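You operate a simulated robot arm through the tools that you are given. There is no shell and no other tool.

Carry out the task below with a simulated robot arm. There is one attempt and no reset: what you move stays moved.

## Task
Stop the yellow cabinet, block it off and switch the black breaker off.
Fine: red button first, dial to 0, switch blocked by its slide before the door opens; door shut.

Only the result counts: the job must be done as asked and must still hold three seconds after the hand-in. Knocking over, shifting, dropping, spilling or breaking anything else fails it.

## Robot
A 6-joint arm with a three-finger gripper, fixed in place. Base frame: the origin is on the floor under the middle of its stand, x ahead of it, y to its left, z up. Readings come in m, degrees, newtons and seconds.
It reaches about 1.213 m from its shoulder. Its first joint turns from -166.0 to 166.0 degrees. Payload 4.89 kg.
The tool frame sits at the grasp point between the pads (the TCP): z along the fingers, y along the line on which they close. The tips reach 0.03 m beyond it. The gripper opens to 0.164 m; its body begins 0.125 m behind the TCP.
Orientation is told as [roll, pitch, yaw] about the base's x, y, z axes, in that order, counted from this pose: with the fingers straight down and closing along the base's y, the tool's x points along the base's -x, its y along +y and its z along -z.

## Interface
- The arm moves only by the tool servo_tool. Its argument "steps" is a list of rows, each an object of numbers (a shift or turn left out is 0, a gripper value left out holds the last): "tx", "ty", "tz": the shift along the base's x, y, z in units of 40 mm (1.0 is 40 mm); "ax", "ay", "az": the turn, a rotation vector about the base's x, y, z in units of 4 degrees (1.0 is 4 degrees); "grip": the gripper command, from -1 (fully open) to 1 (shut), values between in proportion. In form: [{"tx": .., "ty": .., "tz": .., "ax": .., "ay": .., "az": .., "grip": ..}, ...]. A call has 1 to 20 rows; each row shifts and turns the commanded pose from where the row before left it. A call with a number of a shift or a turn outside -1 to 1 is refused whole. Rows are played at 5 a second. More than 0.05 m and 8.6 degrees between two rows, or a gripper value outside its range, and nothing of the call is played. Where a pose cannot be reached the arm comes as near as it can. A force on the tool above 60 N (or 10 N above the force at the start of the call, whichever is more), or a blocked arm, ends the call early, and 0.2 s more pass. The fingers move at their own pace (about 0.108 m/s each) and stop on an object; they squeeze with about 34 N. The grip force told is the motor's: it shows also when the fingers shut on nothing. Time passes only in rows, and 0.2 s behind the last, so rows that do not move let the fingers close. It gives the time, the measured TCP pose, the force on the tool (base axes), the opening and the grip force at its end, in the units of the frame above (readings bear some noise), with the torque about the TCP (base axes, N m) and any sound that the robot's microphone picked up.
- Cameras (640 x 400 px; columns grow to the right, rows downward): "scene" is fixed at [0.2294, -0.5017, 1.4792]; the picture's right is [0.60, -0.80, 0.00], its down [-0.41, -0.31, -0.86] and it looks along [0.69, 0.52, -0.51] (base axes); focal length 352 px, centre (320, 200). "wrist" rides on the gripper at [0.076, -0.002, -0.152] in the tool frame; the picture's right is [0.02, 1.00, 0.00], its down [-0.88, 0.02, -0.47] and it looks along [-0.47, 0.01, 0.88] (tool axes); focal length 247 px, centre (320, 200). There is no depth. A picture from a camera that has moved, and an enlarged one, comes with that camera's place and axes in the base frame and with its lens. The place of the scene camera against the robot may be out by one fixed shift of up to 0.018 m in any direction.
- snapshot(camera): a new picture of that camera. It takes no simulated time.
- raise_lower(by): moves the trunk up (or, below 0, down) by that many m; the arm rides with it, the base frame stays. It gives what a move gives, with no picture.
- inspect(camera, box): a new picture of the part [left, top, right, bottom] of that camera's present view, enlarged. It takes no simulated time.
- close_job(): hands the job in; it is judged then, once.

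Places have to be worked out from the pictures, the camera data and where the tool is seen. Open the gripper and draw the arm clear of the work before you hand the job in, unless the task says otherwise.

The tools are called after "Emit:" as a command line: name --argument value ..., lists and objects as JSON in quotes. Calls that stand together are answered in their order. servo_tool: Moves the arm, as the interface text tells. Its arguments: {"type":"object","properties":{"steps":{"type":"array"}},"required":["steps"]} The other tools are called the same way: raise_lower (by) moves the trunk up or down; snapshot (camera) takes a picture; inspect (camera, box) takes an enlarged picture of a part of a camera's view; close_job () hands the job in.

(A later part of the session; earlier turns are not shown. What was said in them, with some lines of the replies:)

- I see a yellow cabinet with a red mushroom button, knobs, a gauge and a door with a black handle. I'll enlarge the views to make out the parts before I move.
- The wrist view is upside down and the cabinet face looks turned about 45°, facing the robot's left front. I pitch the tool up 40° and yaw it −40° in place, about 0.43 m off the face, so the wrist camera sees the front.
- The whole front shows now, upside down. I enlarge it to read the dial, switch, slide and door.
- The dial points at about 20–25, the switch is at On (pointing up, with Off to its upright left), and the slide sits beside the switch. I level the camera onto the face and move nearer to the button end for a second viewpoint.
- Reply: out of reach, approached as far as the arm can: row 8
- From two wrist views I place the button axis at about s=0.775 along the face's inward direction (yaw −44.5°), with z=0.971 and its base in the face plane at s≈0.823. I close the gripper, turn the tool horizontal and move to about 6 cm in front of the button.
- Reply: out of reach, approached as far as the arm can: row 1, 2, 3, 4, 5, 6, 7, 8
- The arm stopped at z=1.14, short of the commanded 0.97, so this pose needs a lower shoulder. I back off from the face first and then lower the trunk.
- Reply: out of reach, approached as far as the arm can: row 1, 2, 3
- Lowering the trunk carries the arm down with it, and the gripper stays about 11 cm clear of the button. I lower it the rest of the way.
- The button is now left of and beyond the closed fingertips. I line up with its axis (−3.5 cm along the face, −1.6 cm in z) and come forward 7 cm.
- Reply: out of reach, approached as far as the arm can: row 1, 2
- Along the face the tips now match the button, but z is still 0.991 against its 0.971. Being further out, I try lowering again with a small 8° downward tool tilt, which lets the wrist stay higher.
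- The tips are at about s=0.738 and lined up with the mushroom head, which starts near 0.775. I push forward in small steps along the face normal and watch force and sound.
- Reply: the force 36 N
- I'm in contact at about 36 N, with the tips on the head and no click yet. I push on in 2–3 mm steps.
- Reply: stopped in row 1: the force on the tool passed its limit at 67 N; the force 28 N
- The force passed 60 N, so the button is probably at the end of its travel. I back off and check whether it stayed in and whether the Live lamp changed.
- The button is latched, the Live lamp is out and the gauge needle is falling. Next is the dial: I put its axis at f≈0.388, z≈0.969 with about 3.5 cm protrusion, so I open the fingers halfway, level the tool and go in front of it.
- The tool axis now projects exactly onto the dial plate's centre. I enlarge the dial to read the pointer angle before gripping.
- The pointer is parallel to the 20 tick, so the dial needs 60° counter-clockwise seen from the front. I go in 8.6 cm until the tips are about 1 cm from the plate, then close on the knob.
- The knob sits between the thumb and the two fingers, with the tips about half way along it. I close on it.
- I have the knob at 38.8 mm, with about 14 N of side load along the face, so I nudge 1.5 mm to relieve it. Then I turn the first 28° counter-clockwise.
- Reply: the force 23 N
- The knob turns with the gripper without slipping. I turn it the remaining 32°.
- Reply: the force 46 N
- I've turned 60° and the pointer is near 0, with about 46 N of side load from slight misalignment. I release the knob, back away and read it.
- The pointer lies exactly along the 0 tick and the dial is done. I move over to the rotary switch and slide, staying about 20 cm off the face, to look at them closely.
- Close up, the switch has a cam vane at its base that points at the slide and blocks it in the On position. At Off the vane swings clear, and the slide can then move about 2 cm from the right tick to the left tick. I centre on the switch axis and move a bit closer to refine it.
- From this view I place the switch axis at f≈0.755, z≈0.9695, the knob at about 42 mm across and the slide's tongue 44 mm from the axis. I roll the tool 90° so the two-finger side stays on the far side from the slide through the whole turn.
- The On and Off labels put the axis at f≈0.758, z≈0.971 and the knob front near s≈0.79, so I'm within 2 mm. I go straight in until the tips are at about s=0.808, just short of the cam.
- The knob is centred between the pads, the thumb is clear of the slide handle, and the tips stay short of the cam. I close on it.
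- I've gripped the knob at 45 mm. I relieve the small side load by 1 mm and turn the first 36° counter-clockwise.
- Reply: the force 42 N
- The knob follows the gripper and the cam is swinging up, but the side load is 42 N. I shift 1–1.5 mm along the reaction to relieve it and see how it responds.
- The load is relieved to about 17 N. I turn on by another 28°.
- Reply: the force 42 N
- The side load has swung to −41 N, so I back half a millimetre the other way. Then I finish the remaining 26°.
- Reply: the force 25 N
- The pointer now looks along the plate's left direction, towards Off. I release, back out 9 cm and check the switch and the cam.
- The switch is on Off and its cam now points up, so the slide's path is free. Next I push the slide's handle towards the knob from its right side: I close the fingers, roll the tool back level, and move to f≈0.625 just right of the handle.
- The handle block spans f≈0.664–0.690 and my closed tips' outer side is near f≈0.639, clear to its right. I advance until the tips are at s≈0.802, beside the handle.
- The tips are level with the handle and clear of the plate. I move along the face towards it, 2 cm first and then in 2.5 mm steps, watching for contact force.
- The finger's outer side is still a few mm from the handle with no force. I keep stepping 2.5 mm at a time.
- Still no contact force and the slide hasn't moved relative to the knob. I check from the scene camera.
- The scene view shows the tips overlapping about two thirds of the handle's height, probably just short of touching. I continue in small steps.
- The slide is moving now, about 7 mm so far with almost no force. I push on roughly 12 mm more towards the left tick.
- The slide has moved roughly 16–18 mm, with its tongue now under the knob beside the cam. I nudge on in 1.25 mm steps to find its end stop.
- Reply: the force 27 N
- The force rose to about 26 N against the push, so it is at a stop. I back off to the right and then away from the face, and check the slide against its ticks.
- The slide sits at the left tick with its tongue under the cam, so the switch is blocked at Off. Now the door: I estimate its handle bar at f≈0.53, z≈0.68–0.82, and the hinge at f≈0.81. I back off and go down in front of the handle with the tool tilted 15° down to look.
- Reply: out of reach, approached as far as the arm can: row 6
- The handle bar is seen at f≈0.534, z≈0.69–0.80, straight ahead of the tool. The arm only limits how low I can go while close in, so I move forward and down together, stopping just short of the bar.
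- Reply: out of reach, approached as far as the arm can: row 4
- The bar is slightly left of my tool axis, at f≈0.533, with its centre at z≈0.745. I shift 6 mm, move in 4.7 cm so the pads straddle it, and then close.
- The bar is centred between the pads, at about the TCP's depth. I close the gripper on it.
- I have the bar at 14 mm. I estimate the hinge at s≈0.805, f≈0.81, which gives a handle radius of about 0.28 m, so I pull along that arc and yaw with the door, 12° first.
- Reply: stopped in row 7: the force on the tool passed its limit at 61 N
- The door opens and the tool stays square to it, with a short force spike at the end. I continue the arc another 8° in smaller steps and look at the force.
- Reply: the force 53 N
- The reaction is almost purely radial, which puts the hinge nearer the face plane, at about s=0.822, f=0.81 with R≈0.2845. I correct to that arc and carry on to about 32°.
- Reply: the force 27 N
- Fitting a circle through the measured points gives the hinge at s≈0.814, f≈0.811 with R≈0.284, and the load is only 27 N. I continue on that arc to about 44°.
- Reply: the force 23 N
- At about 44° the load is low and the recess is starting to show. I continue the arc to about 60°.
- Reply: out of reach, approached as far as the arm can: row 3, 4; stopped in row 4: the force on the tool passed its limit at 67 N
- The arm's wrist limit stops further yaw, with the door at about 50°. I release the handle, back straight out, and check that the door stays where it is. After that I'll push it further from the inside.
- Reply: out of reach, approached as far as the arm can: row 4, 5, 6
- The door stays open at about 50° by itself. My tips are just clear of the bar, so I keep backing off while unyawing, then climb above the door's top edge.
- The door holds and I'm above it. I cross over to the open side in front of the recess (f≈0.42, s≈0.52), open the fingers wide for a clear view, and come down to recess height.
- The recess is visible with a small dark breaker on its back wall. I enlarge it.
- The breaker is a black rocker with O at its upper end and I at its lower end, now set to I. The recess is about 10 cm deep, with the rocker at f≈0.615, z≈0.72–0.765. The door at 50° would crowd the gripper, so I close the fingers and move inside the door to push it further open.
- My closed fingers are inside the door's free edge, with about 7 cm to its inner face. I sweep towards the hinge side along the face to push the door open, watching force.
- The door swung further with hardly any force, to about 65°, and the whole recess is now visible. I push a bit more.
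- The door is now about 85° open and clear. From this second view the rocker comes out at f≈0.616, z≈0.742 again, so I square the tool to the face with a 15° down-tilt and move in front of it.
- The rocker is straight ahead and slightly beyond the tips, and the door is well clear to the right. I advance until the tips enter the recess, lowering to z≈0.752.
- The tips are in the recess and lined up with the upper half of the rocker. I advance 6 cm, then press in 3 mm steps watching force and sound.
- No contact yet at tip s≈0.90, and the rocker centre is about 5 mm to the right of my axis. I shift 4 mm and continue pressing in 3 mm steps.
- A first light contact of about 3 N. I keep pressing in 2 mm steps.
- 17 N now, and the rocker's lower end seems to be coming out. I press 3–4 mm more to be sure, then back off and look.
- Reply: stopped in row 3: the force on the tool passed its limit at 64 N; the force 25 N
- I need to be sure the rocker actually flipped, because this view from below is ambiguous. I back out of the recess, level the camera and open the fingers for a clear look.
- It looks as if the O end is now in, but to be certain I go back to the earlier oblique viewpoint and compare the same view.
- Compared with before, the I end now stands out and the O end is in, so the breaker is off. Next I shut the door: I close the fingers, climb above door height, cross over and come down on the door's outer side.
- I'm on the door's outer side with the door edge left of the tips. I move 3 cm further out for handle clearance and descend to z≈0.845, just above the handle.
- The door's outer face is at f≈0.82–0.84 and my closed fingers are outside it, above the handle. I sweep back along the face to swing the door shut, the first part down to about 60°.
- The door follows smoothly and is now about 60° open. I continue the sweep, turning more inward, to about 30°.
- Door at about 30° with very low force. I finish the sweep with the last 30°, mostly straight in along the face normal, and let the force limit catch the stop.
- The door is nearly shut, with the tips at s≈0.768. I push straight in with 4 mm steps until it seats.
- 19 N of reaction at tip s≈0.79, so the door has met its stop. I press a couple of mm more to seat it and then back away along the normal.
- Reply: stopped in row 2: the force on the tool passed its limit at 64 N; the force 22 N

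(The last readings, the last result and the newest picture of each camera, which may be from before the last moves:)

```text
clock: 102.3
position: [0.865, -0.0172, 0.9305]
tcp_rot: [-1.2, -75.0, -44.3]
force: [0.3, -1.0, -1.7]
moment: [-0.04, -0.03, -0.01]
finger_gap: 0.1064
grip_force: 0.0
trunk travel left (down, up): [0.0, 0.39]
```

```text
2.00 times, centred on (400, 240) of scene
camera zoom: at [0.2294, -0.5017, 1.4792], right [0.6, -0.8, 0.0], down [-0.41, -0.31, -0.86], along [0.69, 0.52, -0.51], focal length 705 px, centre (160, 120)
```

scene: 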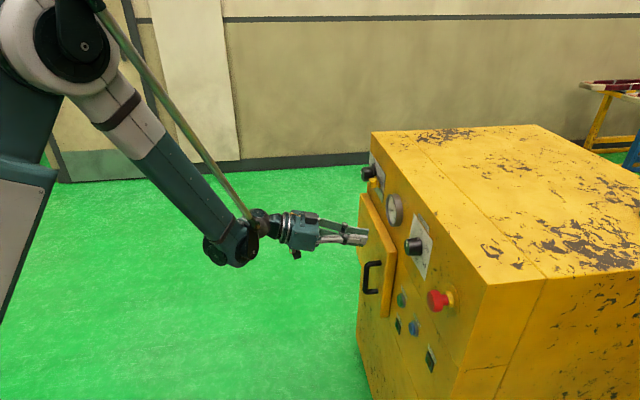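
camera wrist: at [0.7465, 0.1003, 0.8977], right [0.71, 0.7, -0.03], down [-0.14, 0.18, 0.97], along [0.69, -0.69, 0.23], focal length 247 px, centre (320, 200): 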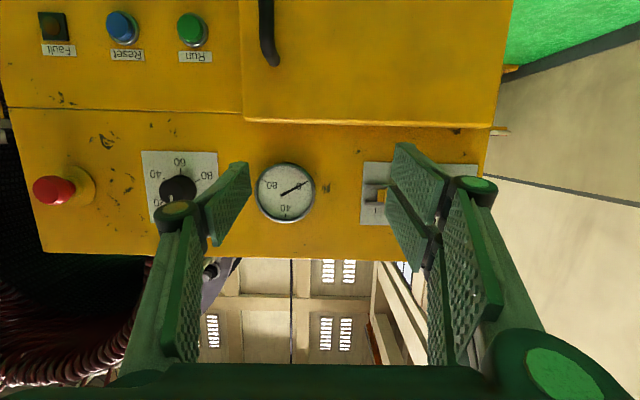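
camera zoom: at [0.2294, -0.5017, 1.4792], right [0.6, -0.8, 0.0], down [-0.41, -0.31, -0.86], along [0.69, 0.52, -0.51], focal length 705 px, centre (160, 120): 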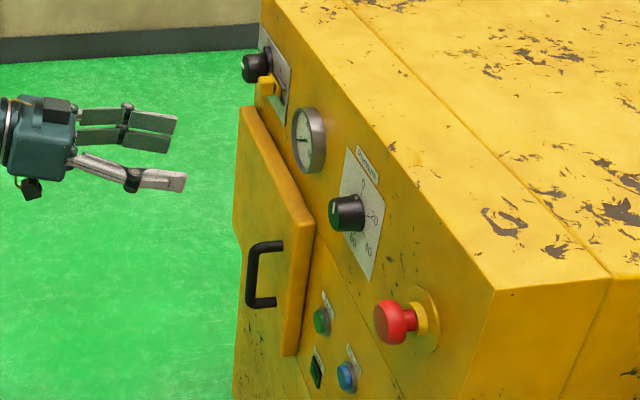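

The door looks shut. I draw the arm well clear, towards its starting area, and inspect everything once more.

Emit:
servo_tool --steps '[{"tx": -0.6, "ty": 0.4, "tz": 0.6, "grip": -1}, {"tx": -0.6, "ty": 0.4, "tz": 0.6}, {"tx": -0.6, "ty": 0.4, "tz": 0.6, "ax": 0.7, "ay": 0.713}, {"tx": -0.6, "ty": 0.2, "tz": 0.6, "ax": 0.7, "ay": 0.713}, {"tx": -0.6, "ty": 0.2, "tz": 0.6, "ax": 0.7, "ay": 0.713}, {"tx": -0.6, "ty": 0.2, "tz": 0.6, "ax": 0.7, "ay": 0.713}, {"tx": -0.6, "tz": 0.6, "ax": 0.7, "ay": 0.713}, {"tx": -0.6, "tz": 0.6}, {}]'

Emit:
snapshot --camera "scene"

Emit:
snapshot --camera "wrist"

Emit:
inspect --camera "scene" --box '[340, 180, 460, 330]'

Emit:
inspect --camera "scene" --box '[350, 145, 430, 195]'

```text
clock: 104.3
position: [0.6722, 0.0567, 1.1228]
tcp_rot: [-1.3, -55.1, -44.5]
force: [1.4, 0.6, -0.7]
moment: [-0.06, 0.02, -0.09]
finger_gap: 0.164
grip_force: 0.1
trunk travel left (down, up): [0.0, 0.39]
```

```text
taken
```

scene: 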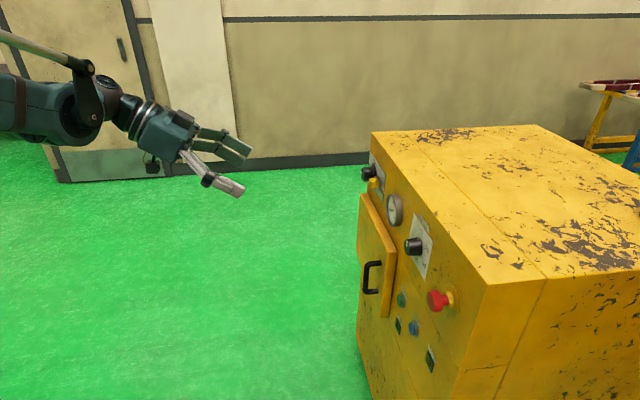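

```text
taken
camera wrist: at [0.5537, 0.1743, 1.1493], right [0.7, 0.71, -0.03], down [0.1, -0.06, 0.99], along [0.7, -0.7, -0.12], focal length 247 px, centre (320, 200)
```

wrist: 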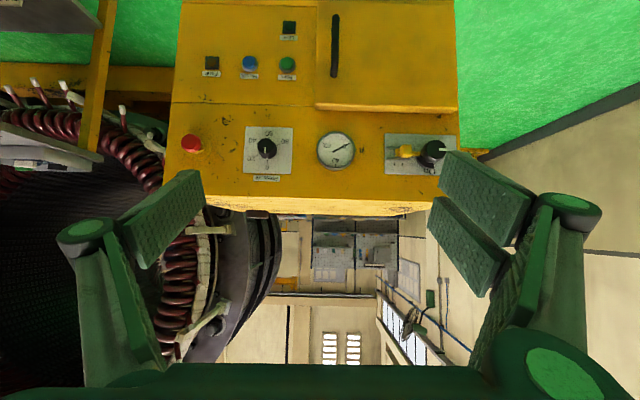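

```text
2.67 times, centred on (400, 255) of scene
camera zoom: at [0.2294, -0.5017, 1.4792], right [0.6, -0.8, 0.0], down [-0.41, -0.31, -0.86], along [0.69, 0.52, -0.51], focal length 940 px, centre (107, 53)
```

zoom: 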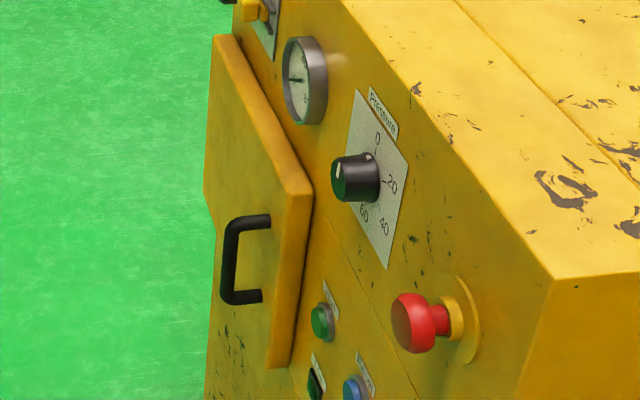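

```text
8.00 times, centred on (390, 170) of scene
camera zoom: at [0.2294, -0.5017, 1.4792], right [0.6, -0.8, 0.0], down [-0.41, -0.31, -0.86], along [0.69, 0.52, -0.51], focal length 2820 px, centre (-240, 440)
```

zoom: 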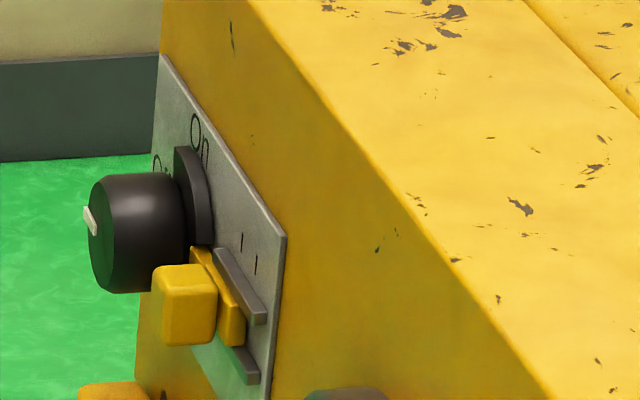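

The door matches its original closed outline, the button is still in and the slide is at the block tick. I do one last enlarged check of the dial and switch before handing in.

Emit:
inspect --camera "wrist" --box '[170, 110, 330, 200]'

Emit:
inspect --camera "wrist" --box '[300, 80, 470, 190]'

```text
4.00 times, centred on (250, 155) of wrist
camera zoom: at [0.5537, 0.1743, 1.1493], right [0.7, 0.71, -0.03], down [0.1, -0.06, 0.99], along [0.7, -0.7, -0.12], focal length 988 px, centre (600, 380)
```

zoom: 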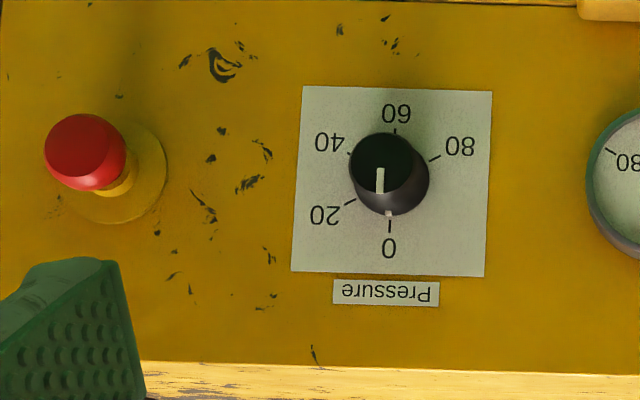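

```text
3.64 times, centred on (385, 135) of wrist
camera zoom: at [0.5537, 0.1743, 1.1493], right [0.7, 0.71, -0.03], down [0.1, -0.06, 0.99], along [0.7, -0.7, -0.12], focal length 898 px, centre (84, 436)
```

zoom: 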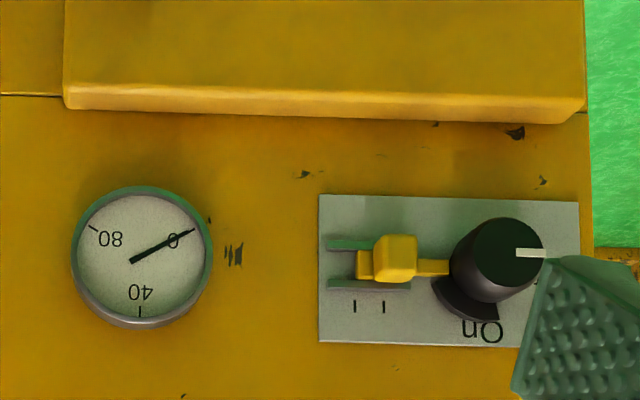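

The dial is at 0, the gauge reads 0, the switch is Off with its slide in the blocked position, the breaker is off and the door is shut. The gripper is open and the arm is clear, so I hand the job in.

Emit:
close_job

```text
The job is handed in.
```

I finished the job in the order you gave and handed it in; the hand-in reply gave no verdict.

| Step | Result |
|---|---|
| Red button | Pressed first; it latched and the Live lamp went out |
| Pressure dial | Turned from 20 to 0; the gauge also reads 0 |
| Main switch | Turned from On to Off |
| Slide | Pushed to its stop at the left tick, blocking the switch before I opened the door |
| Black breaker | Pressed at its O end; in a repeat of the earlier view, the I end now stands out, so it is off |
| Door | Pushed shut against its stop; its outline matches the starting picture |

- **Force stops:** the 60 N force limit stopped the arm five times: at the button, twice while pulling the door open, at the breaker and while seating the door. I saw no damage or shifting in the pictures afterwards.
- **Arm position:** the gripper is open and the arm is clear of the cabinet. I left the trunk fully lowered.
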